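You operate a simulated robot arm through the tools that you are given. There is no shell and no other tool.

The job below is to be done with a simulated two-armed robot. You get a single attempt, and the scene is never put back.

Task
Fill the red-band vial to about its line and push the grey stopper in.
Fine: stand it in the filler's well, swing the spout over, fill, swing it clear, then stopper it. Set down upright: what you pick out. Where these are worked on the way, their far stop is far enough and under half their travel is too little: swing spout.
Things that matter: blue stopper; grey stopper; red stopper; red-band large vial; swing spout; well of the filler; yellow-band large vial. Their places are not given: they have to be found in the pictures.

The check looks at the end state, three seconds after you hand in, the way a careful person would. Anything else that was tipped, shoved, dropped, spilled or broken makes it a failure. A push-on lid holds only when it is set on centred and level and pressed home; a screw cap is set on level and turned clockwise until tight.

Robot
Two 7-joint arms with fingered hands on one trunk that stands fixed in place. Base frame: the origin is at the foot of the trunk, x ahead of it, y to its left, z up; the work surface is at about z = 866. Lengths are in mm, angles in degrees, forces in N, time in s.
The left shoulder is at [42, 163, 1061], the right one opposite. Each reaches about 1215 mm from its shoulder. Payload 4 kg a hand.
The tool frame of a hand sits at the grasp point between the pads (the TCP): z along the fingers, y along the line on which they close. The tips reach 36 mm beyond it. The gripper opens to 124 mm; its body begins 42 mm behind the TCP. The gripper is a hand of 4 fingers: y runs from the thumb to the fingers, the wrist lies at [-15, -99, -189] in the tool frame, and closing takes about 1.5 s.
Orientation is told as [roll, pitch, yaw] about the base's x, y, z axes, in that order, counted from this pose: with the fingers straight down and the wrist toward the robot, the tool's x, y and z point along [0, 1, 0], [1, 0, 0] and [0, 0, -1] of the base frame.

Tools
- The arms move only by the tool move_arm. It takes "left_rows", "right_rows" or both (then of equal length, played together; a hand with none holds still); each is a list of rows, each a list of 7 numbers: the turn, a rotation vector about the tool's x, y, z in degrees, then the shift along the tool's x, y, z in cm, then the gripper command, from -1 (fully open) to 1 (shut), values between in proportion. In form: [[rx, ry, rz, dx, dy, dz, fingers], ...]. A call has 1 to 20 rows; each row is the pose to reach, as a shift and turn from the pose commanded when the call began, along the tool's axes at that moment. Each row takes 0.2 s and may step no farther than 50 mm and 8.6 degrees from the row before; otherwise, or with a gripper value out of range, the whole call is refused. Where a pose cannot be reached the arm comes as near as it can. A force on the tool above 40 N (or 10 N above the force at the start of the call, whichever is more), or a blocked arm, ends the call early, and 0.2 s more pass. Each finger travels about 45 mm/s and halts on what it meets, pressing with about 32 N; the grip force reading is that of the motor and also rises with nothing between the fingers. The clock runs only during rows and for 0.2 s after the last one: add rows that repeat a pose to give the fingers time. It gives the time, the measured TCP pose, the force on the tool (base axes), the opening and the grip force at its end, in the units of the frame above (readings bear some noise), with the torque about the TCP (base axes, N m) and any sound that the robot's microphone picked up, and new pictures: "pictures" is both (left out), scene, wrist or none (wrist: the cameras of the hands that moved).
- Cameras (640 x 400 px; columns grow to the right, rows downward): "scene" is now at [155.6, 0.2, 1309.5]; the picture's right is [0.00, -1.00, -0.00], its down [-0.38, -0.00, -0.92] and it looks along [0.92, 0.00, -0.38] (base axes); focal length 320 px, centre (320, 200). "left" rides on the left gripper at [-75, -86, -123] in its tool frame; the picture's right is [-0.70, -0.34, 0.63], its down [0.65, -0.68, 0.35] and it looks along [0.31, 0.65, 0.69] (tool axes); focal length 275 px, centre (320, 200). "right" rides on the right gripper at [75, -86, -123] in its tool frame; the picture's right is [-0.70, 0.34, -0.63], its down [-0.64, -0.68, 0.35] and it looks along [-0.32, 0.65, 0.69] (tool axes); focal length 275 px, centre (320, 200).
- slide_trunk(by): moves the trunk up (or, below 0, down) by that many mm; the arms and the scene camera ride with it, the base frame stays. It gives what a move gives, with no picture.
- set_grasp(shape, hand): the hand has 4 fingers and takes this shape, open, in about a second: jaw (thumb against the fingers, like two jaws); tri (thumb and two fingers); tip (a fingertip pinch); poke (one finger out to press); point (the index stretched); flat (the hand flat); cup (the hand cupped); fist (a fist). The gripper value then closes the fingers along that shape, each until it touches; the sizes above hold for jaw. It gives what a move gives, with no picture.
- pan_tilt(pan, tilt): turns the head with the scene camera to pan (to the left, within 86 degrees either way) and tilt (down, from -29 to 69), counted from straight ahead of the robot (the tilt from the chest, where the trunk bows). It gives what a move gives, and a new picture of the scene camera.
- measure_at(camera, pixels): for up to 12 pixels [column, row] of the newest picture of that camera ("zoom" is the newest enlarged one), the place [x, y, z] in the base frame of the surface seen there, good to about 3 mm. No time passes.
- close_up(camera, box): a new picture of the part [left, top, right, bottom] of that camera's present view, enlarged. No time passes.
- close_job(): hands the job in; it is judged then, once.

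Leave the grippers open and the arms clear of the work at the hand-in unless told otherwise.

The tools are called after ">>>" as a command line: name --argument value ..., lists and objects as JSON in quotes. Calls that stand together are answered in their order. move_arm: Moves the arms, as the interface text tells. Its arguments: {"type":"object","properties":{"left_rows":{"type":"array"},"right_rows":{"type":"array"},"pictures":{"type":"string","enum":["both","scene","wrist","none"]}},"required":[]} The other tools are called the same way: slide_trunk (by) moves the trunk up or down; set_grasp (shape, hand) gives the hand a shape; pan_tilt (pan, tilt) turns the head that bears the scene camera; measure_at (camera, pixels) gives the place of the surface under pixels of a picture; close_up (camera, box) takes an enlarged picture of a part of a camera's view; close_job () hands the job in.

At the start:

```text
time: 0.0
left_position: [801.9, 351.1, 1237.1]
left_tool_rot: [0.0, 0.1, 0.0]
left_wrist_force: [0.0, 0.0, -0.5]
left_wrist_torque: [-0.02, 0.03, 0.0]
left_gripper_width: 123.9
left_finger_force: 0.1
left_shape: jaw
right_position: [756.3, -358.6, 1247.3]
right_tool_rot: [0.0, 0.1, 0.1]
right_wrist_force: [-0.6, -0.3, -0.6]
right_wrist_torque: [0.01, 0.03, 0.02]
right_gripper_width: 123.7
right_finger_force: 0.2
right_shape: jaw
trunk travel left (down, up): [-225.0, 253.0]
head pan, tilt (commanded): [0.3, 13.5]
```

scene: 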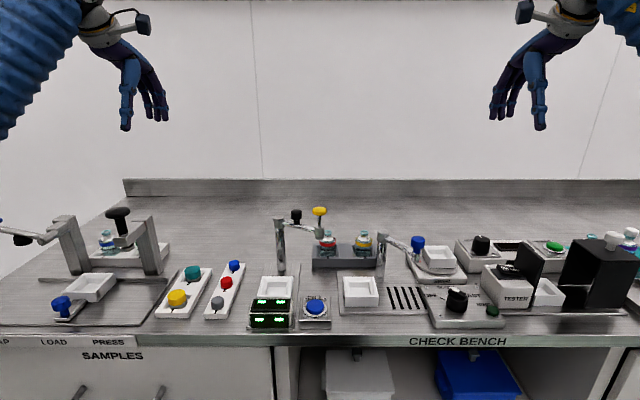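
right: 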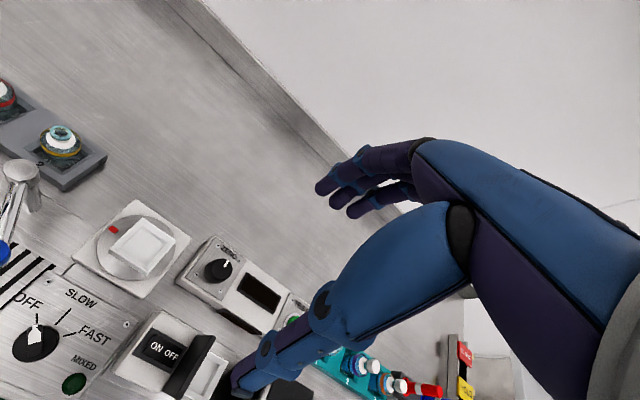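
left: 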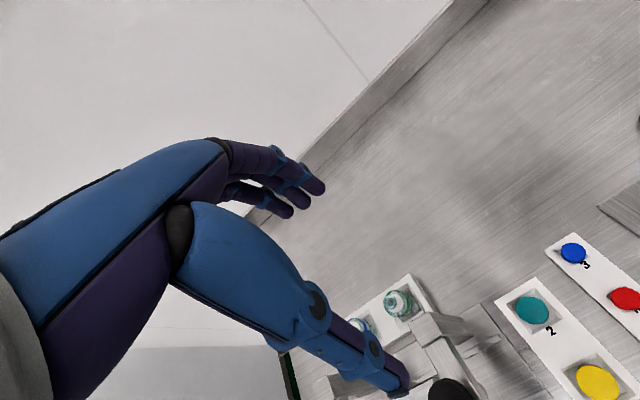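

I see a bench with several stations. First I take enlarged views of the scene to find the vials, stoppers, and filler.

>>> close_up --camera "scene" --box '[240, 190, 400, 340]'

>>> close_up --camera "scene" --box '[140, 240, 340, 350]'

>>> close_up --camera "scene" --box '[370, 220, 640, 350]'

>>> close_up --camera "scene" --box '[0, 190, 200, 350]'

```text
2.67 times, centred on (320, 265) of scene
```

zoom: 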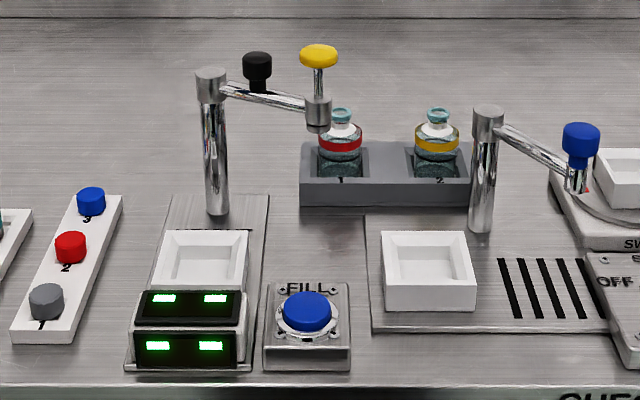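

```text
3.20 times, centred on (240, 295) of scene
```

zoom: 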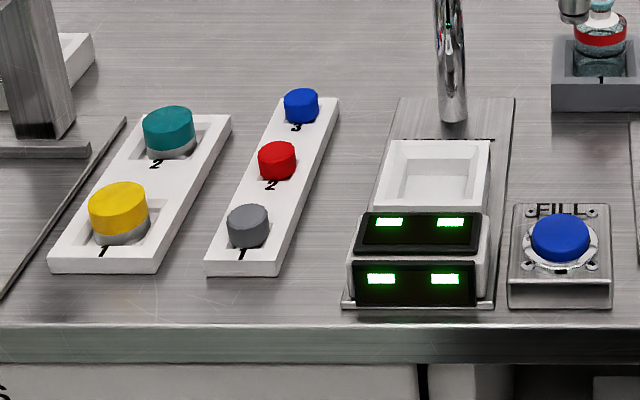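

```text
2.37 times, centred on (505, 285) of scene
```

zoom: 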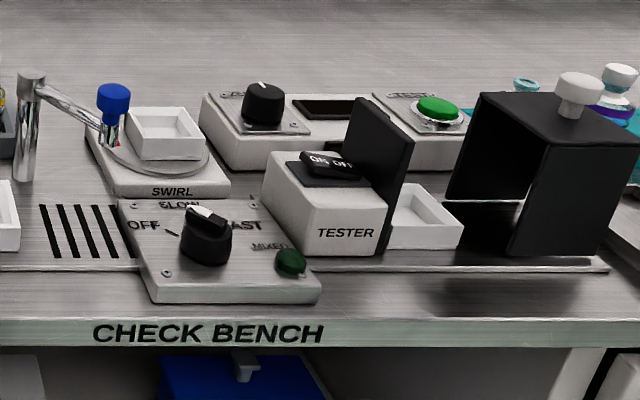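

```text
2.50 times, centred on (100, 270) of scene
```

zoom: 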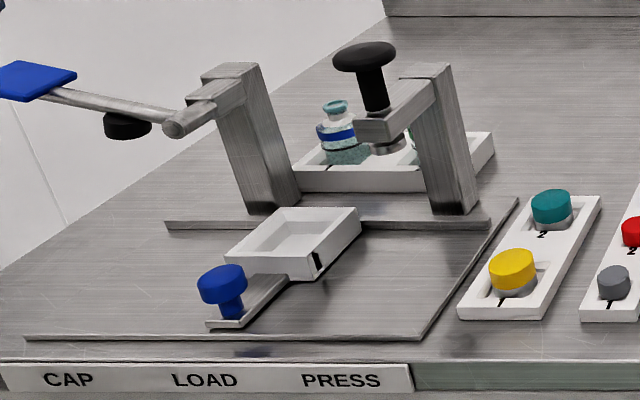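

The layout has two posts with swinging arms. I need a better look to tell which is the filler, so I tilt the head down and zoom in.

>>> pan_tilt --pan 0 --tilt 35

```text
time: 0.8
left_position: [801.1, 350.8, 1237.3]
left_tool_rot: [0.1, -0.1, -0.1]
left_wrist_force: [-0.7, -0.5, 1.0]
left_wrist_torque: [0.02, 0.0, -0.02]
left_gripper_width: 123.6
left_finger_force: 0.1
left_shape: jaw
right_position: [756.7, -358.9, 1246.7]
right_tool_rot: [0.0, 0.1, 0.1]
right_wrist_force: [0.1, 1.1, 0.4]
right_wrist_torque: [0.02, -0.04, 0.02]
right_gripper_width: 123.6
right_finger_force: 0.0
right_shape: jaw
trunk travel left (down, up): [-225.0, 253.0]
head pan, tilt (commanded): [0.0, 35.0]
```

scene: 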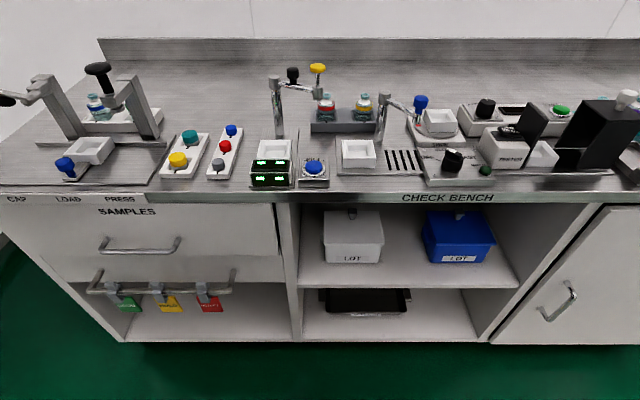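

>>> close_up --camera "scene" --box '[240, 50, 360, 200]'

>>> close_up --camera "scene" --box '[330, 80, 480, 190]'

>>> measure_at --camera "scene" --pixels '[[276, 80], [280, 135], [318, 68], [317, 86], [293, 74], [275, 150], [314, 167], [326, 108], [365, 104], [219, 161], [226, 143], [231, 130]]'

>>> measure_at --camera "scene" --pixels '[[384, 97], [381, 135], [421, 101], [358, 154], [345, 165], [375, 165], [316, 125], [375, 120], [405, 160], [300, 150], [260, 140], [320, 190]]'

```text
2.67 times, centred on (300, 125) of scene
```

zoom: 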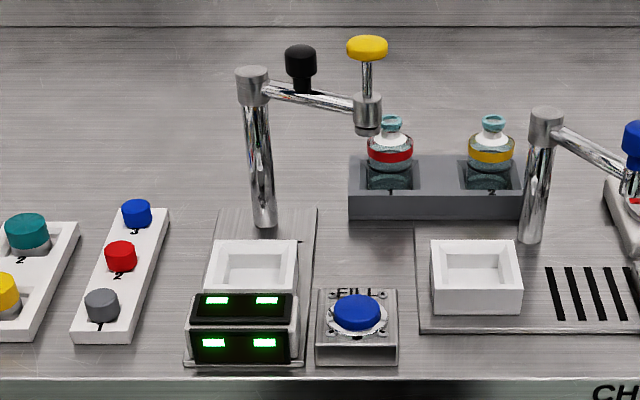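

```text
3.64 times, centred on (405, 135) of scene
```

zoom: 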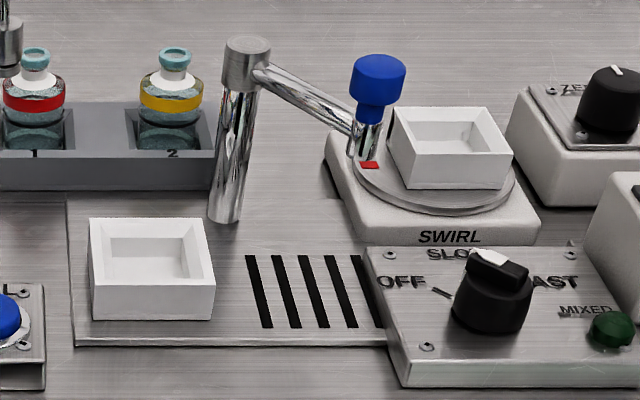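

```text
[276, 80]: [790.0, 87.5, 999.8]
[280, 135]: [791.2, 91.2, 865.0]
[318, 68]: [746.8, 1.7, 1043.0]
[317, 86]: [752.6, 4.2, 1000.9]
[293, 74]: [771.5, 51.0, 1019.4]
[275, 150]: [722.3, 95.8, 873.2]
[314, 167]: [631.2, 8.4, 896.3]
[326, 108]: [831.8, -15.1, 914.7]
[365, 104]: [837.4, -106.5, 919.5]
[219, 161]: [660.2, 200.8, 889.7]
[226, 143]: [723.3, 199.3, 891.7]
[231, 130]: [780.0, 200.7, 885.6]
```

```text
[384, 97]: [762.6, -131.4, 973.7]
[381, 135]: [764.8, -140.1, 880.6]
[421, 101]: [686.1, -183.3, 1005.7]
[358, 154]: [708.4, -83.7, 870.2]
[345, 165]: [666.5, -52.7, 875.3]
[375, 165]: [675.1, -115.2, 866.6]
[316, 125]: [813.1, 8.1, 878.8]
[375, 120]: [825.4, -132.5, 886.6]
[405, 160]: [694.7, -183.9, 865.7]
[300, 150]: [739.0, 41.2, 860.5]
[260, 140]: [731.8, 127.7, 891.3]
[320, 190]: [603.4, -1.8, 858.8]
```

The post at (381,130) has a spout with a blue knob parked over the drain slots, and its white well is at (358,154), next to the blue FILL button. That looks like the filler. The other post, with a yellow plunger, looks like a dosing device. I bring the right hand nearer, staying high, so its wrist camera can see the filler.

>>> move_arm --right_rows '[[0, 0, 0, 3.5, -0.6, 2.1, -1], [0, 0, 0, 7, -1.2, 4.2, -1], [0, 0, 0, 10.5, -1.8, 6.3, -1], [0, 0, 0, 14, -2.4, 8.4, -1], [0, 0, 0, 17.5, -3, 10.5, -1], [0, 0, 0, 20.8, -3.6, 12.7, -1], [0, 0, 0, 20.8, -3.6, 12.7, -1]]' --pictures "both"

```text
time: 2.5
left_position: [801.9, 351.2, 1236.6]
left_tool_rot: [0.0, 0.0, 0.0]
left_wrist_force: [0.4, 0.4, -0.5]
left_wrist_torque: [0.01, 0.04, 0.02]
left_gripper_width: 123.5
left_finger_force: 0.0
left_shape: jaw
right_position: [719.1, -148.9, 1120.8]
right_tool_rot: [0.0, 0.0, 0.0]
right_wrist_force: [0.4, 0.0, 0.1]
right_wrist_torque: [0.01, 0.04, 0.02]
right_gripper_width: 123.9
right_finger_force: 0.0
right_shape: jaw
trunk travel left (down, up): [-225.0, 253.0]
head pan, tilt (commanded): [0.0, 35.0]
```

scene: 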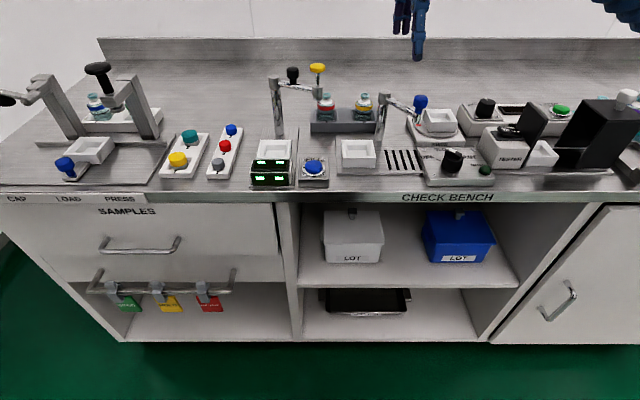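
right: 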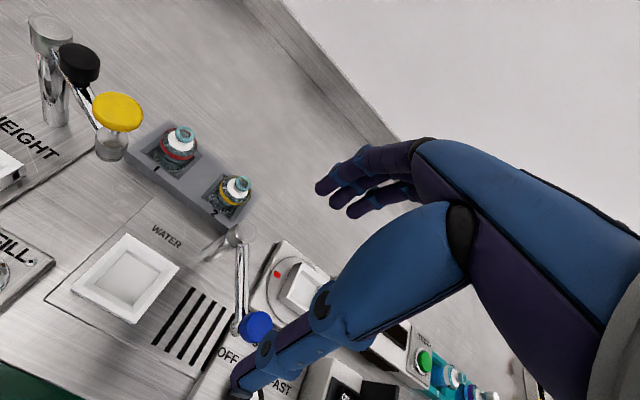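

The wrist view shows "WATER" on the plate with the slots and "…EIGHT" on the left plate. I zoom in on these.

>>> close_up --camera "right" --box '[0, 100, 280, 380]'

>>> close_up --camera "right" --box '[130, 110, 270, 240]'

>>> measure_at --camera "right" --pixels '[[126, 278], [133, 236], [180, 265], [132, 322], [72, 290], [180, 131], [172, 150], [178, 160], [236, 184], [231, 205], [233, 238], [254, 326]]'

```text
1.43 times, centred on (140, 240) of right
```

zoom: 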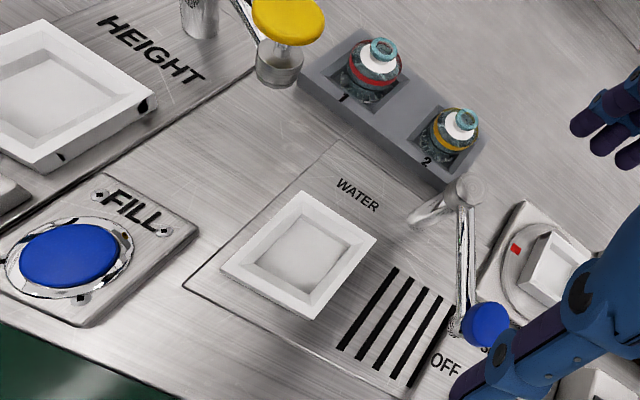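

```text
3.08 times, centred on (200, 175) of right
```

zoom: 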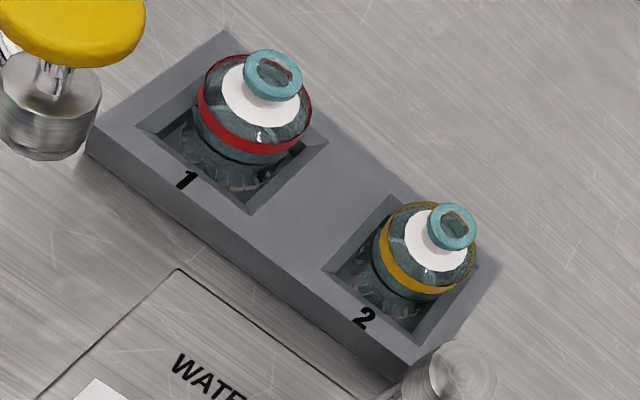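

```text
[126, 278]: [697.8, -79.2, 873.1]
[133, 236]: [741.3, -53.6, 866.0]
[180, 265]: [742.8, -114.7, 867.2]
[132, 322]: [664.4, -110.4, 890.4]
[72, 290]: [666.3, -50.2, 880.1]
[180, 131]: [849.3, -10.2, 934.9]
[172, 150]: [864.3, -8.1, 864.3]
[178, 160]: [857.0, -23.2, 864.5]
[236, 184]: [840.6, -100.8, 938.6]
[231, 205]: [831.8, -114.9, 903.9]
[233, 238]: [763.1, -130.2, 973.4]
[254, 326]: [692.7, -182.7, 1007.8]
```

The left plate is a HEIGHT gauge, and the middle WATER plate is the filler, with its spout parked over the slots. Next I measure the vial, the rack and the filler in this zoomed picture.

>>> measure_at --camera "zoom" --pixels '[[250, 72], [298, 72], [275, 95], [270, 55], [203, 95], [305, 110], [240, 145], [265, 140], [140, 127], [247, 212], [328, 140], [200, 230]]'

>>> measure_at --camera "zoom" --pixels '[[432, 225], [472, 225], [452, 208], [452, 248], [455, 380], [130, 50], [60, 40], [50, 90], [40, 150], [480, 260], [385, 310], [90, 150]]'

```text
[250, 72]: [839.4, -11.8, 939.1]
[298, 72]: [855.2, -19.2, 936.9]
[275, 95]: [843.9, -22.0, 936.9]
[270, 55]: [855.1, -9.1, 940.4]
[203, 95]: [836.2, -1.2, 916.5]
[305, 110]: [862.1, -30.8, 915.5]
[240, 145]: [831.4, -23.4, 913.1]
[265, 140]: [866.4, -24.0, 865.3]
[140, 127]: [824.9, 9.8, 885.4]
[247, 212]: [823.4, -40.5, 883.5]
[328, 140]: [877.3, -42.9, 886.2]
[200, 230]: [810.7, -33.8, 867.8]
```

```text
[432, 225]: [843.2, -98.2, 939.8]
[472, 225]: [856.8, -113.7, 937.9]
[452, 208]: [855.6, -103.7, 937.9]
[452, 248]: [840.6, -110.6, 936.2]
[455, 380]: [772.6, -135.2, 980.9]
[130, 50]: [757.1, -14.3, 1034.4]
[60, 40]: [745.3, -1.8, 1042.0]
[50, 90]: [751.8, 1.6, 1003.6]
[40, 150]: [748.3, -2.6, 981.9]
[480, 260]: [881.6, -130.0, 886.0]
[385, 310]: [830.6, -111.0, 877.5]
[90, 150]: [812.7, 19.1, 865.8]
```

Vial 1 (red band) stands at about (850,-15). Its rim is at z≈939, the body is about 40 mm wide, and the rack top is at z≈886. The yellow gauge knob at (747,0), top about 1045, is close by, so I approach with the hand yawed 45° and the wrist to the right and near side, staying high.

>>> move_arm --right_rows '[[0, 0, -7.5, 2.2, 2.2, 0.4, -1], [0, 0, -15, 4.5, 4.4, 0.7, -1], [0, 0, -22.5, 6.7, 6.6, 1.0, -1], [0, 0, -30, 8.9, 8.7, 1.4, -1], [0, 0, -37.5, 11.2, 10.9, 1.8, -1], [0, 0, -45, 13.4, 13.1, 2.1, -1], [0, 0, -45, 13.4, 13.1, 2.1, -1]]' --pictures "both"

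```text
time: 4.0
left_position: [800.5, 351.2, 1238.8]
left_tool_rot: [0.0, 0.0, 0.0]
left_wrist_force: [0.1, -0.4, 0.3]
left_wrist_torque: [0.01, 0.0, -0.02]
left_gripper_width: 123.6
left_finger_force: 0.0
left_shape: jaw
right_position: [853.1, -15.0, 1098.2]
right_tool_rot: [0.0, 0.0, 45.0]
right_wrist_force: [-0.5, 0.2, 0.4]
right_wrist_torque: [0.0, 0.02, 0.01]
right_gripper_width: 123.7
right_finger_force: 0.0
right_shape: jaw
trunk travel left (down, up): [-225.0, 253.0]
head pan, tilt (commanded): [0.0, 35.0]
```

scene: 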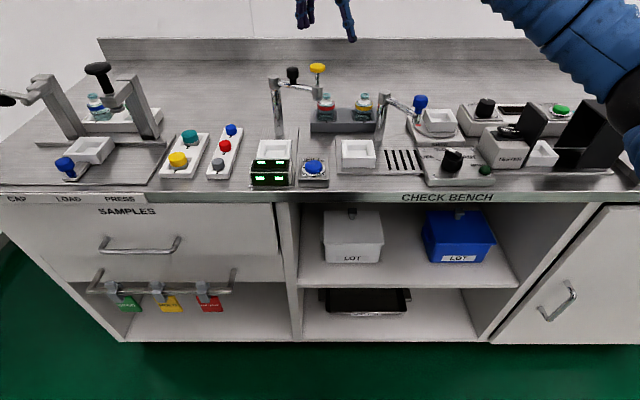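
right: 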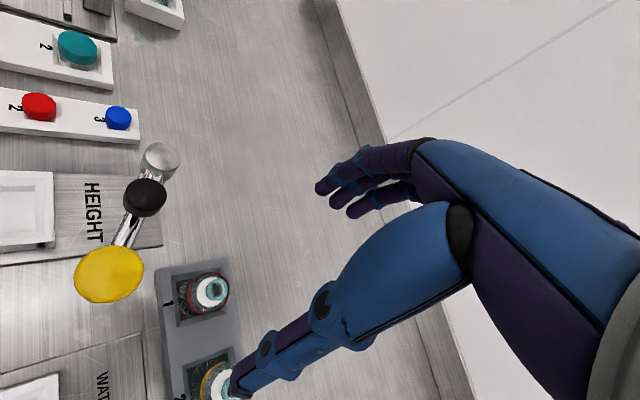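

The right forearm now shows at the upper right of the scene picture, near the black shield and its knob. I check how high it is there.

>>> measure_at --camera "scene" --pixels '[[615, 100], [600, 70], [560, 50], [630, 140], [625, 98], [590, 130], [500, 10], [350, 35], [305, 22]]'

>>> measure_at --camera "right" --pixels '[[240, 390], [325, 188], [355, 210], [300, 330], [340, 280], [213, 292], [110, 270]]'

>>> close_up --camera "right" --box '[150, 250, 250, 400]'

```text
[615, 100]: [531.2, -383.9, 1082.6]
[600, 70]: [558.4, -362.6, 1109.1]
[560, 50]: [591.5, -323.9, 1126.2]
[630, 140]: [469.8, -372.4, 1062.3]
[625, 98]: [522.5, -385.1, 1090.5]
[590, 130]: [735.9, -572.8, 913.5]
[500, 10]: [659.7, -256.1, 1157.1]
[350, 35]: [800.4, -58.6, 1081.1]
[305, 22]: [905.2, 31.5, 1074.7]
```

```text
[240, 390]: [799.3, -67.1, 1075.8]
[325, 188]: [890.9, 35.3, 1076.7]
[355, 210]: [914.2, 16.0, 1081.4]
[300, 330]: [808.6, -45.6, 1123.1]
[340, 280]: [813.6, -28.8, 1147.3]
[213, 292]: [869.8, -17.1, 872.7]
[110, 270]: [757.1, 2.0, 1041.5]
```

```text
2.67 times, centred on (200, 325) of right
```

zoom: 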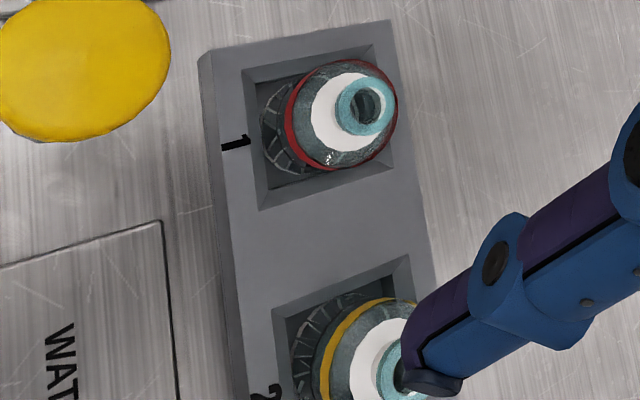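

The elbow is at about (500,-385,1080), and it would sink as the hand goes down. I raise the trunk by 200 mm so the arms come in from above and clear the neighbouring devices.

>>> slide_trunk --by 200

>>> pan_tilt --pan 0 --tilt 42

```text
time: 6.2
left_position: [803.8, 351.0, 1435.7]
left_tool_rot: [-0.1, 0.1, 0.0]
left_wrist_force: [0.1, -1.0, -0.5]
left_wrist_torque: [0.01, -0.02, 0.03]
left_gripper_width: 123.8
left_finger_force: 0.0
left_shape: jaw
right_position: [852.3, -16.0, 1297.6]
right_tool_rot: [0.1, 0.1, 45.0]
right_wrist_force: [-0.4, 1.3, -0.7]
right_wrist_torque: [-0.02, -0.02, -0.02]
right_gripper_width: 123.6
right_finger_force: 0.0
right_shape: jaw
trunk travel left (down, up): [-425.0, 53.0]
head pan, tilt (commanded): [0.0, 35.0]
```

```text
time: 6.9
left_position: [801.8, 351.0, 1437.8]
left_tool_rot: [0.0, 0.1, -0.1]
left_wrist_force: [-0.3, -0.1, 0.6]
left_wrist_torque: [0.0, 0.01, 0.01]
left_gripper_width: 123.8
left_finger_force: 0.0
left_shape: jaw
right_position: [852.1, -17.5, 1297.1]
right_tool_rot: [0.0, 0.0, 45.1]
right_wrist_force: [-0.2, -0.2, 0.1]
right_wrist_torque: [0.0, -0.01, 0.01]
right_gripper_width: 123.8
right_finger_force: 0.0
right_shape: jaw
trunk travel left (down, up): [-425.0, 53.0]
head pan, tilt (commanded): [0.0, 42.0]
```

scene: 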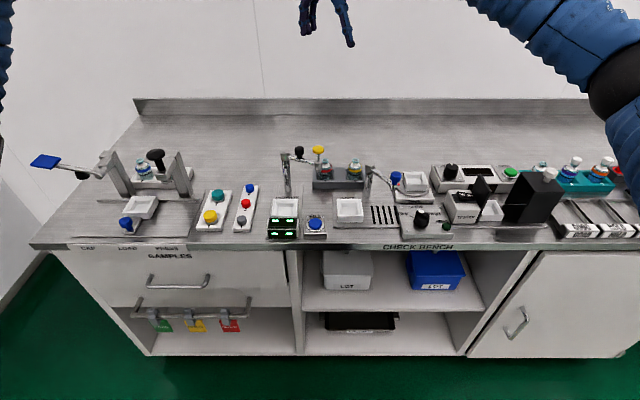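

The trunk is up. I lower the open right hand straight down to TCP z≈1000, so the tips at about 964 stay above the vial rim at 940, and then look.

>>> move_arm --right_rows '[[0, 0, 0, 0.1, 0, 4.3, -1], [0, 0, 0, 0.2, 0, 8.6, -1], [0, 0, 0, 0.25, 0, 12.9, -1], [0, 0, 0, 0.25, 0, 17.2, -1], [0, 0, 0, 0.25, 0, 21.5, -1], [0, 0, 0, 0.25, 0, 25.7, -1], [0, 0, 0, 0.25, 0, 29.7, -1], [0, 0, 0, 0.25, 0, 29.7, -1]]' --pictures "both"

```text
time: 8.7
left_position: [801.4, 351.7, 1437.2]
left_tool_rot: [0.0, 0.0, -0.1]
left_wrist_force: [-1.0, 0.0, 0.0]
left_wrist_torque: [0.0, 0.0, 0.02]
left_gripper_width: 123.4
left_finger_force: 0.1
left_shape: jaw
right_position: [849.8, -15.6, 1005.2]
right_tool_rot: [0.0, 0.0, 45.1]
right_wrist_force: [0.6, -0.3, 0.3]
right_wrist_torque: [-0.01, 0.0, 0.01]
right_gripper_width: 124.0
right_finger_force: 0.1
right_shape: jaw
trunk travel left (down, up): [-425.0, 53.0]
head pan, tilt (commanded): [0.0, 42.0]
```

scene: 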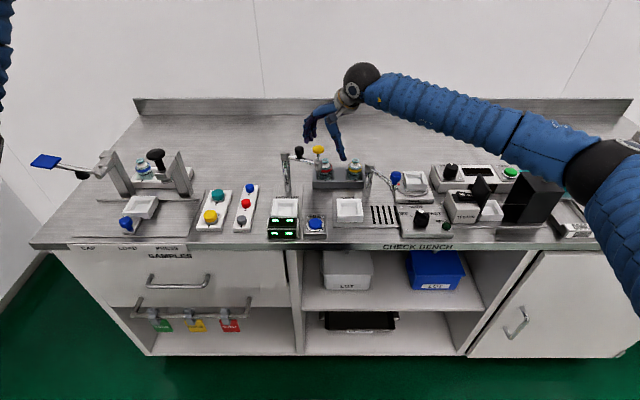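
right: 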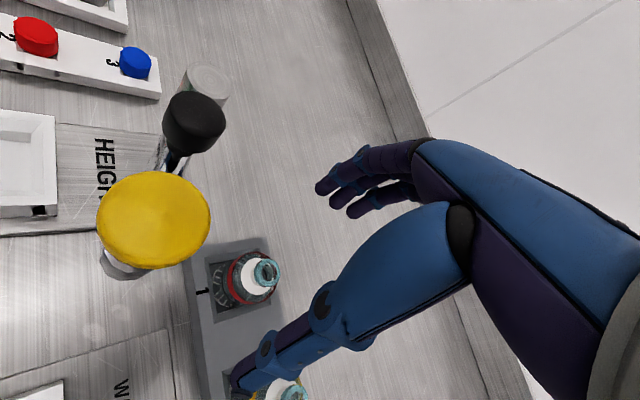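

At yaw 45 the wrist camera would come down right over the yellow knob. I turn the hand further, to about yaw 80 so the wrist is toward the right, and narrow the opening to about 80 mm so the thumb stays off vial 2. Before that I check the forearm heights.

>>> measure_at --camera "scene" --pixels '[[560, 160], [590, 170], [520, 145], [450, 110], [600, 200], [535, 150], [345, 110], [310, 140]]'

>>> move_arm --right_rows '[[0, 0, -7, 0, 0, 0, -0.6], [0, 0, -14, 0, 0, 0, -0.29], [0, 0, -21, 0, 0, 0, -0.29], [0, 0, -28, 0, 0, 0, -0.29], [0, 0, -35, 0, 0, 0, -0.29], [0, 0, -35, 0, 0, 0, -0.29]]' --pictures "both"

```text
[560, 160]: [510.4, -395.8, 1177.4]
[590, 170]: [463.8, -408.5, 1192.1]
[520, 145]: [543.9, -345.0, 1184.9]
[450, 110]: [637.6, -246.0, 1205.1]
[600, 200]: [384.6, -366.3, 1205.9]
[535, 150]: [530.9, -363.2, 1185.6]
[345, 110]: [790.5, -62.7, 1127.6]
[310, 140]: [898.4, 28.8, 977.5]
```

```text
time: 10.1
left_position: [802.4, 351.7, 1436.6]
left_tool_rot: [0.1, 0.1, 0.0]
left_wrist_force: [0.5, -0.2, -0.8]
left_wrist_torque: [0.01, -0.02, 0.0]
left_gripper_width: 123.9
left_finger_force: 0.1
left_shape: jaw
right_position: [850.6, -14.4, 1004.4]
right_tool_rot: [-0.1, 0.0, 48.3]
right_wrist_force: [-0.6, -0.4, -0.3]
right_wrist_torque: [-0.01, -0.02, 0.01]
right_gripper_width: 80.4
right_finger_force: 0.0
right_shape: jaw
right hand out of reach, approached as far as the arm can: row 1, 2, 3, 4, 5, 6
trunk travel left (down, up): [-425.0, 53.0]
head pan, tilt (commanded): [0.0, 42.0]
```

scene: 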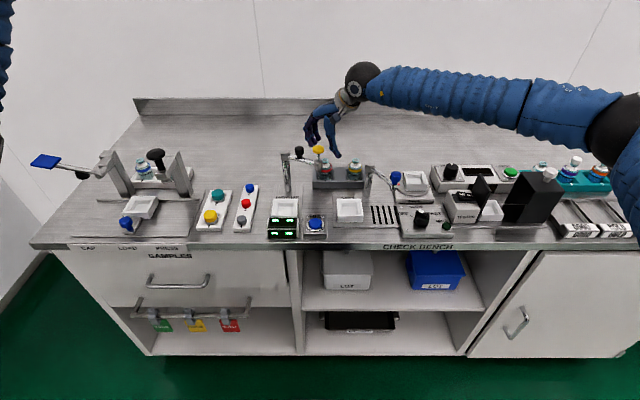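
right: 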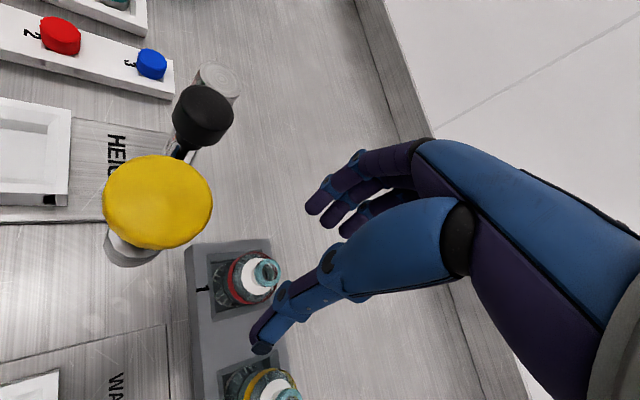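

The arm stops at about yaw 48. I back off in yaw by 15° first to learn which pose the commands are counted from.

>>> move_arm --right_rows '[[0, 0, 5, 0, 0, 0, -0.29], [0, 0, 10, 0, 0, 0, -0.29], [0, 0, 15, 0, 0, 0, -0.29]]' --pictures "none"

```text
time: 10.9
left_position: [802.0, 350.9, 1436.7]
left_tool_rot: [0.1, 0.0, -0.1]
left_wrist_force: [-0.2, 0.0, 0.2]
left_wrist_torque: [0.02, -0.02, -0.03]
left_gripper_width: 123.9
left_finger_force: 0.1
left_shape: jaw
right_position: [849.1, -16.3, 1004.5]
right_tool_rot: [0.1, 0.0, 33.4]
right_wrist_force: [0.7, 0.0, -0.5]
right_wrist_torque: [0.01, -0.02, -0.02]
right_gripper_width: 80.4
right_finger_force: 0.0
right_shape: jaw
trunk travel left (down, up): [-425.0, 53.0]
head pan, tilt (commanded): [0.0, 42.0]
```

The count starts from the pose reached, now yaw 33. Next I try tilting about the closing axis (tool y) by 20°. That keeps the grip axis level and lifts the camera and wrist away from the yellow knob.

>>> move_arm --right_rows '[[0, 6.7, 0, 0, 0, -0.5, -0.29], [0, 13.4, 0, 0, 0, -0.8, -0.29], [0, 20, 0, 0, 0, -1, -0.29], [0, 20, 0, 0, 0, -1, -0.29]]' --pictures "both"

```text
time: 11.9
left_position: [801.5, 350.7, 1437.1]
left_tool_rot: [-0.1, 0.0, -0.1]
left_wrist_force: [0.3, 0.4, -0.6]
left_wrist_torque: [0.01, -0.02, -0.01]
left_gripper_width: 123.7
left_finger_force: 0.0
left_shape: jaw
right_position: [849.3, -15.5, 1014.0]
right_tool_rot: [20.1, 0.0, 33.4]
right_wrist_force: [0.0, -0.8, -0.3]
right_wrist_torque: [-0.02, -0.01, -0.01]
right_gripper_width: 80.7
right_finger_force: 0.0
right_shape: jaw
trunk travel left (down, up): [-425.0, 53.0]
head pan, tilt (commanded): [0.0, 42.0]
```

scene: 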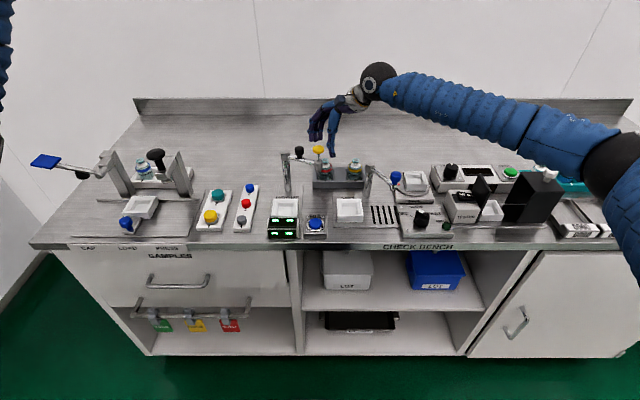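
right: 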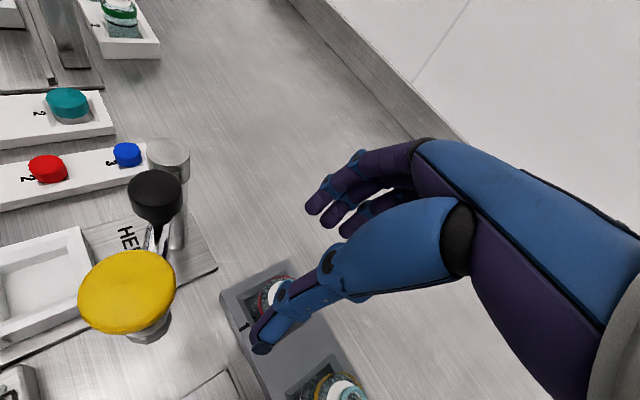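

This tilt is reached (roll 20, yaw 33). I add 10° more yaw about the vertical to get further from the knob.

>>> move_arm --right_rows '[[1.7, 0, -4.7, 0, 0, 0, -0.29], [3.42, 0, -9.4, 0, 0, 0, -0.29], [3.42, 0, -9.4, 0, 0, 0, -0.29]]' --pictures "wrist"

```text
time: 12.7
left_position: [803.0, 351.7, 1438.1]
left_tool_rot: [0.0, 0.0, -0.1]
left_wrist_force: [-0.5, 0.1, -0.1]
left_wrist_torque: [0.01, -0.02, -0.01]
left_gripper_width: 123.7
left_finger_force: 0.0
left_shape: jaw
right_position: [849.9, -14.9, 1014.8]
right_tool_rot: [20.1, 0.0, 41.0]
right_wrist_force: [0.5, 0.3, 0.3]
right_wrist_torque: [0.0, -0.02, -0.04]
right_gripper_width: 80.3
right_finger_force: 0.0
right_shape: jaw
trunk travel left (down, up): [-425.0, 53.0]
head pan, tilt (commanded): [0.0, 42.0]
```

right: 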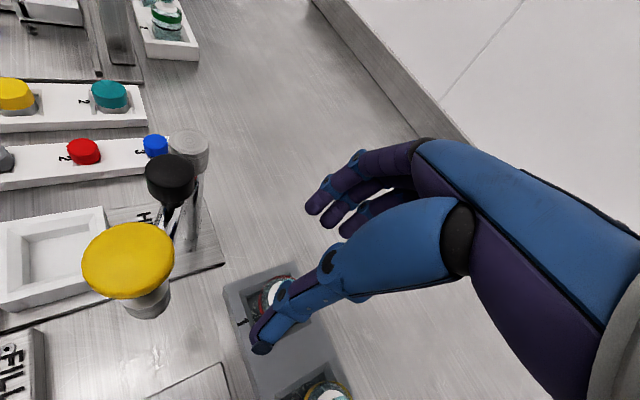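

Now roll 20, yaw 41. I measure the finger and thumb tips to plan the descent beside the vial.

>>> measure_at --camera "right" --pixels '[[258, 347], [252, 335], [310, 208], [328, 222], [347, 233], [275, 330], [285, 290], [320, 285], [130, 250], [150, 290]]'

>>> close_up --camera "scene" --box '[270, 50, 430, 200]'

```text
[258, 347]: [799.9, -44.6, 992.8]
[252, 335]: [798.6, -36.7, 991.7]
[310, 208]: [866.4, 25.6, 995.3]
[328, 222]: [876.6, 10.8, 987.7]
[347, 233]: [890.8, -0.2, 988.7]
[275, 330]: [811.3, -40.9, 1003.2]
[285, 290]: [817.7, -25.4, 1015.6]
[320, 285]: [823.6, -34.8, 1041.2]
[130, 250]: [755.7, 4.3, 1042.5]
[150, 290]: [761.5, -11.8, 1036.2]
```

```text
2.67 times, centred on (350, 125) of scene
```

zoom: 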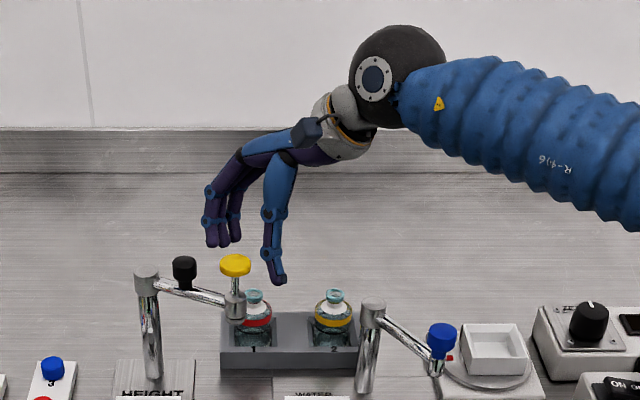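

The thumb and fingers are symmetric about the TCP at about ±40 mm. I descend straight down to z≈950 with the camera kept off the knob, then look.

>>> move_arm --right_rows '[[0, 0, 0, -0.74, 0, 2.03, -0.29], [0, 0, 0, -1.48, 0, 4.06, -0.29], [0, 0, 0, -2.2, 0, 6.1, -0.29], [0, 0, 0, -2.2, 0, 6.1, -0.29]]' --pictures "both"

>>> close_up --camera "scene" --box '[270, 80, 400, 210]'

>>> close_up --camera "right" --box '[60, 180, 400, 400]'

```text
time: 13.7
left_position: [802.0, 350.1, 1437.5]
left_tool_rot: [0.1, 0.1, 0.1]
left_wrist_force: [0.2, 0.2, -0.3]
left_wrist_torque: [0.02, 0.0, 0.05]
left_gripper_width: 123.6
left_finger_force: 0.1
left_shape: jaw
right_position: [849.3, -14.9, 1014.9]
right_tool_rot: [20.0, 0.0, 40.8]
right_wrist_force: [-0.6, 0.0, 0.1]
right_wrist_torque: [-0.01, 0.0, -0.01]
right_gripper_width: 80.4
right_finger_force: 0.0
right_shape: jaw
right hand out of reach, approached as far as the arm can: row 1, 2, 3, 4
trunk travel left (down, up): [-425.0, 53.0]
head pan, tilt (commanded): [0.0, 42.0]
```

scene: 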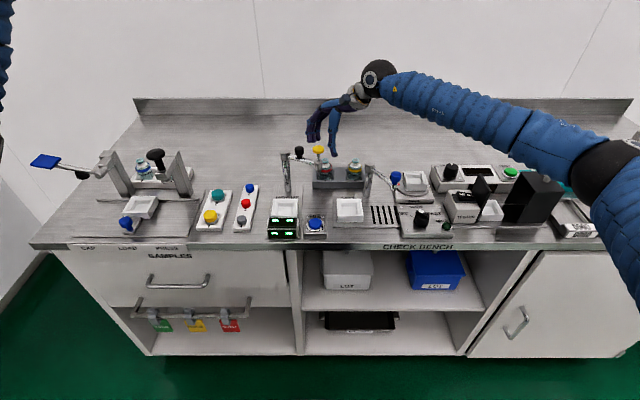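
right: 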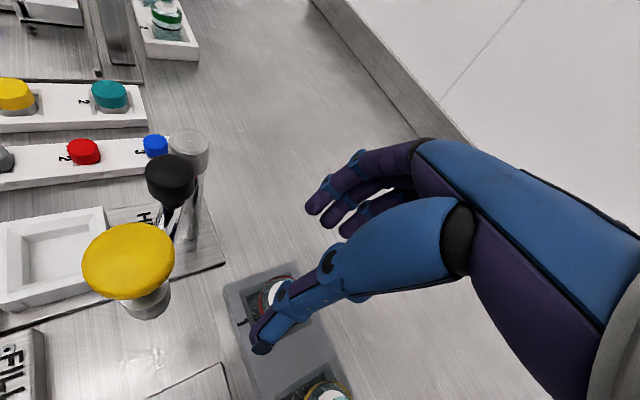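

```text
3.08 times, centred on (335, 145) of scene
```

zoom: 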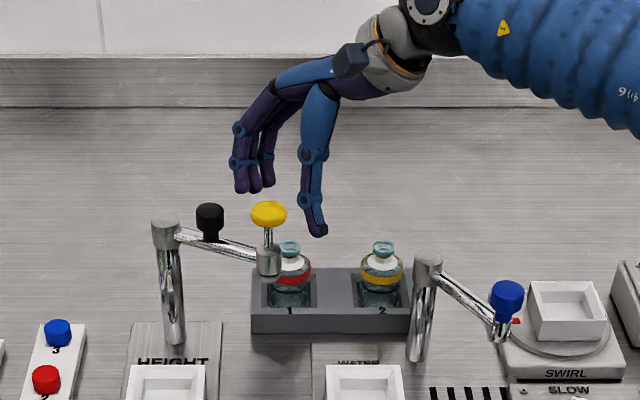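

```text
1.82 times, centred on (230, 290) of right
```

zoom: 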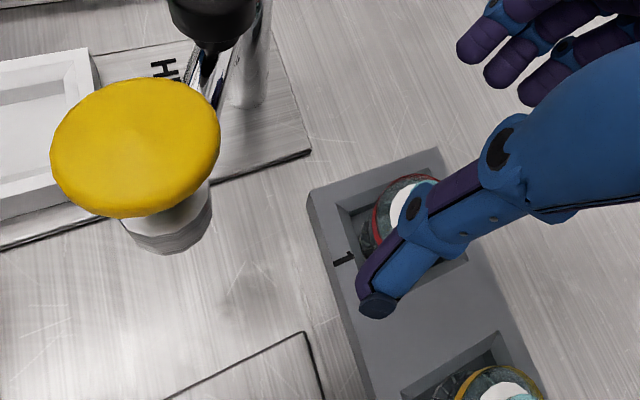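

Straight down is out of reach for the arm in this posture, but lowering the trunk lowers the hand with the same joint posture. First I check the height of the forearm's underside above the devices.

>>> measure_at --camera "scene" --pixels '[[530, 155], [560, 168], [590, 178], [600, 188], [620, 215], [635, 245], [545, 180], [535, 170], [510, 200], [440, 118], [350, 95], [335, 154]]'

```text
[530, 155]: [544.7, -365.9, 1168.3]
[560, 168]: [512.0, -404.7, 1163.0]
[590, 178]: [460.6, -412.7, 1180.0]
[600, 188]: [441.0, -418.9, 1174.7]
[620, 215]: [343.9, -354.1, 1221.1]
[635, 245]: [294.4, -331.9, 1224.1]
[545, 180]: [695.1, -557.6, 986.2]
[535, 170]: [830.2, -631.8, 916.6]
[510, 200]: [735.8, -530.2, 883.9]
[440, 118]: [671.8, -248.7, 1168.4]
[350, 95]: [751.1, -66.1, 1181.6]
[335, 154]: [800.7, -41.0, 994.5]
```

The forearm underside is above z≈1160, so lowering is safe. I lower the trunk by 60 mm and look.

>>> slide_trunk --by -60

>>> close_up --camera "right" --box '[60, 180, 400, 400]'

>>> close_up --camera "scene" --box '[270, 60, 400, 190]'

```text
time: 14.7
left_position: [802.1, 351.1, 1377.8]
left_tool_rot: [0.0, 0.0, 0.1]
left_wrist_force: [0.3, 1.0, 0.2]
left_wrist_torque: [-0.01, 0.02, -0.01]
left_gripper_width: 123.6
left_finger_force: 0.0
left_shape: jaw
right_position: [847.8, -15.7, 933.2]
right_tool_rot: [20.9, 1.0, 40.9]
right_wrist_force: [0.1, 0.7, 0.5]
right_wrist_torque: [-0.05, -0.02, 0.01]
right_gripper_width: 80.1
right_finger_force: 0.0
right_shape: jaw
trunk travel left (down, up): [-365.0, 113.0]
head pan, tilt (commanded): [0.0, 42.0]
```

```text
1.82 times, centred on (230, 290) of right
```

zoom: 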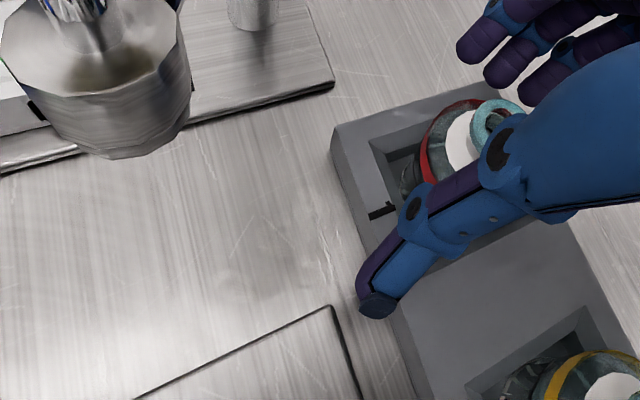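

```text
3.08 times, centred on (335, 125) of scene
```

zoom: 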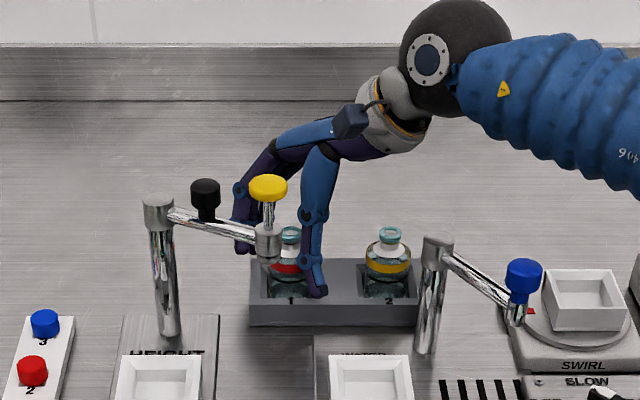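

TCP is now at z=933, with the thumb in front of vial 1. I measure the thumb tip, rack top and vial for clearance.

>>> measure_at --camera "zoom" --pixels '[[318, 293], [312, 270], [306, 240], [290, 235], [285, 268], [275, 285], [335, 300], [247, 246], [268, 185], [350, 120]]'

>>> close_up --camera "right" --box '[220, 180, 400, 360]'

```text
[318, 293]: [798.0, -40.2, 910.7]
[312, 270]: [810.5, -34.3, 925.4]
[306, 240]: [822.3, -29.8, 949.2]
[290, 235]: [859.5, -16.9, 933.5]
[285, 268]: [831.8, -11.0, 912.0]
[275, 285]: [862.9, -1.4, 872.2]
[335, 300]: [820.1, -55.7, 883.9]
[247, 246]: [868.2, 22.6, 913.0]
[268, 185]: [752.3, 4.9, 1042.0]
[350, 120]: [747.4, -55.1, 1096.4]
```

```text
2.22 times, centred on (310, 270) of right
```

zoom: 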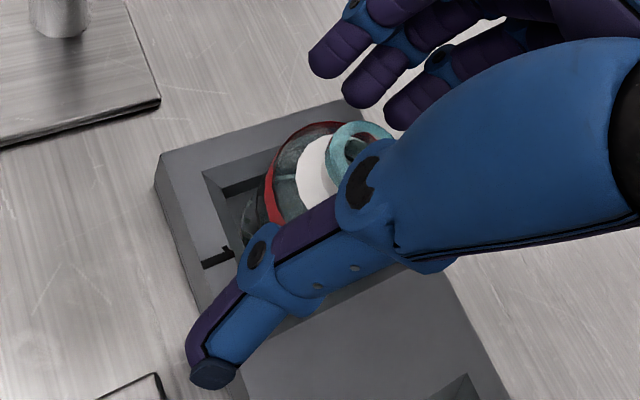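

The thumb tip is at z≈905 and the rack top at 886. I lower the arm about 8 mm more and re-centre slightly, so the fingertips bear on the straight part of the vial body.

>>> move_arm --right_rows '[[0, 0, 0, -0.1, 0.1, 0.3, -0.29], [0, 0, 0, -0.3, 0.1, 0.75, -0.29], [0, 0, 0, -0.3, 0.1, 0.75, -0.29]]' --pictures "wrist"

```text
time: 15.5
left_position: [803.2, 351.4, 1377.7]
left_tool_rot: [0.0, 0.0, 0.0]
left_wrist_force: [-0.3, -0.2, -0.4]
left_wrist_torque: [0.0, -0.01, -0.01]
left_gripper_width: 123.8
left_finger_force: 0.0
left_shape: jaw
right_position: [849.1, -14.7, 924.6]
right_tool_rot: [20.9, 1.1, 40.9]
right_wrist_force: [1.4, 0.1, 5.9]
right_wrist_torque: [0.15, -0.22, -0.04]
right_gripper_width: 80.5
right_finger_force: 0.0
right_shape: jaw
trunk travel left (down, up): [-365.0, 113.0]
head pan, tilt (commanded): [0.0, 42.0]
```

right: 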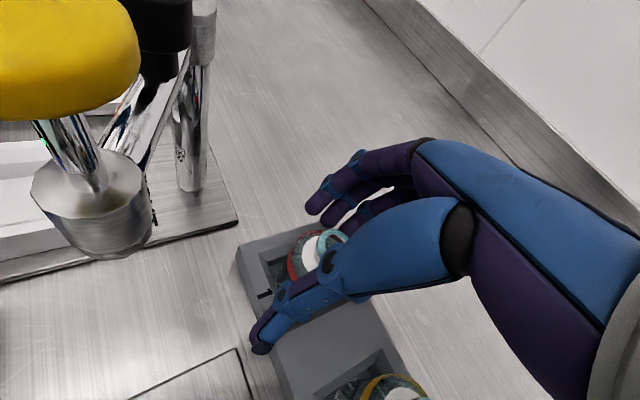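

The force reads about 6 N upward, so a finger is touching the rack rim. I raise 4 mm and read again.

>>> move_arm --right_rows '[[0, 0, 0, 0.1, 0, -0.25, -0.29], [0, 0, 0, 0.15, 0, -0.4, -0.29], [0, 0, 0, 0.15, 0, -0.4, -0.29]]' --pictures "none"

>>> close_up --camera "scene" --box '[290, 80, 380, 180]'

```text
time: 16.3
left_position: [801.7, 351.8, 1376.4]
left_tool_rot: [0.0, 0.0, 0.0]
left_wrist_force: [-1.1, -0.5, -0.7]
left_wrist_torque: [0.01, 0.0, -0.02]
left_gripper_width: 123.7
left_finger_force: 0.1
left_shape: jaw
right_position: [849.4, -16.2, 926.9]
right_tool_rot: [21.0, 1.0, 41.1]
right_wrist_force: [0.5, 0.3, 0.9]
right_wrist_torque: [-0.04, 0.0, 0.0]
right_gripper_width: 80.2
right_finger_force: 0.0
right_shape: jaw
trunk travel left (down, up): [-365.0, 113.0]
head pan, tilt (commanded): [0.0, 42.0]
```

```text
4.00 times, centred on (335, 130) of scene
```

zoom: 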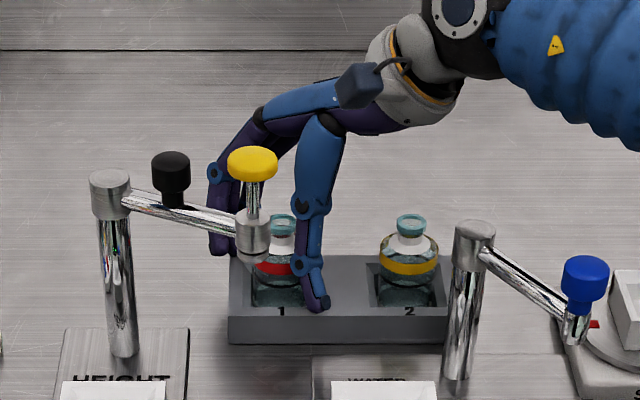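

Free again at z≈927. I close the fingers gently in steps on the vial body.

>>> move_arm --right_rows '[[0, 0, 0, 0, 0, 0, -0.1], [0, 0, 0, 0, 0, 0, 0.1], [0, 0, 0, 0, 0, 0, 0.25], [0, 0, 0, 0, 0, 0, 0.35], [0, 0, 0, 0, 0, 0, 0.45], [0, 0, 0, 0, 0, 0, 0.5], [0, 0, 0, 0, 0, 0, 0.5], [0, 0, 0, 0, 0, 0, 0.5]]' --pictures "both"

>>> close_up --camera "scene" --box '[290, 80, 380, 180]'

>>> close_up --camera "right" --box '[220, 180, 400, 360]'

```text
time: 18.1
left_position: [800.8, 351.0, 1377.7]
left_tool_rot: [0.0, 0.0, 0.0]
left_wrist_force: [-0.2, -0.2, 0.3]
left_wrist_torque: [0.03, 0.0, -0.03]
left_gripper_width: 123.7
left_finger_force: 0.0
left_shape: jaw
right_position: [848.4, -15.0, 928.8]
right_tool_rot: [21.0, 1.0, 40.9]
right_wrist_force: [-0.5, 0.4, 14.5]
right_wrist_torque: [0.27, -0.24, -0.01]
right_gripper_width: 36.6
right_finger_force: 32.1
right_shape: jaw
trunk travel left (down, up): [-365.0, 113.0]
head pan, tilt (commanded): [0.0, 42.0]
```

scene: 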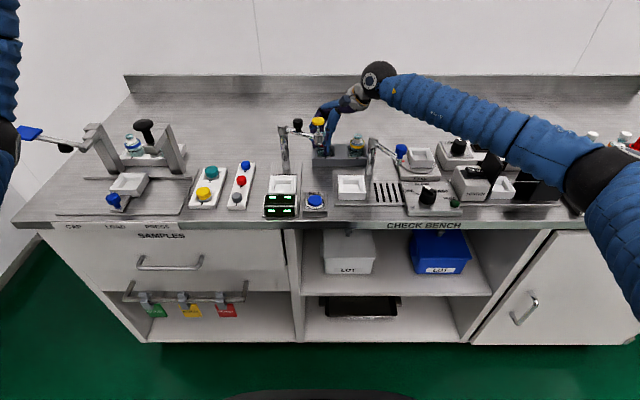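
right: 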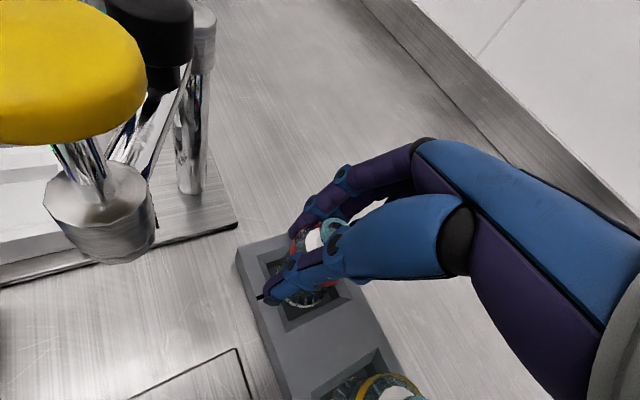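

```text
4.00 times, centred on (335, 130) of scene
```

zoom: 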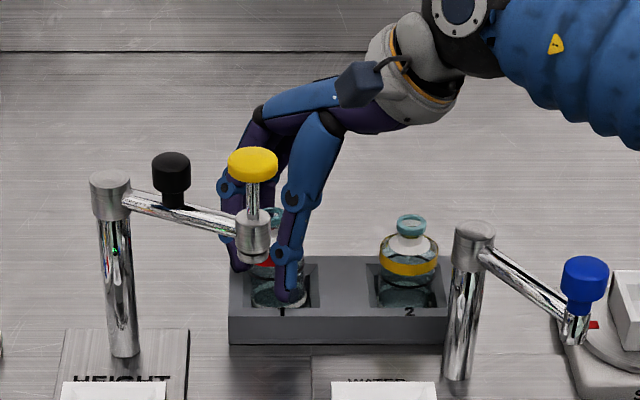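

```text
2.22 times, centred on (310, 270) of right
```

zoom: 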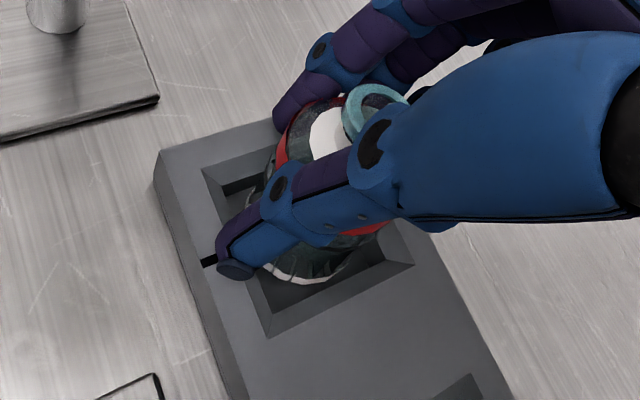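

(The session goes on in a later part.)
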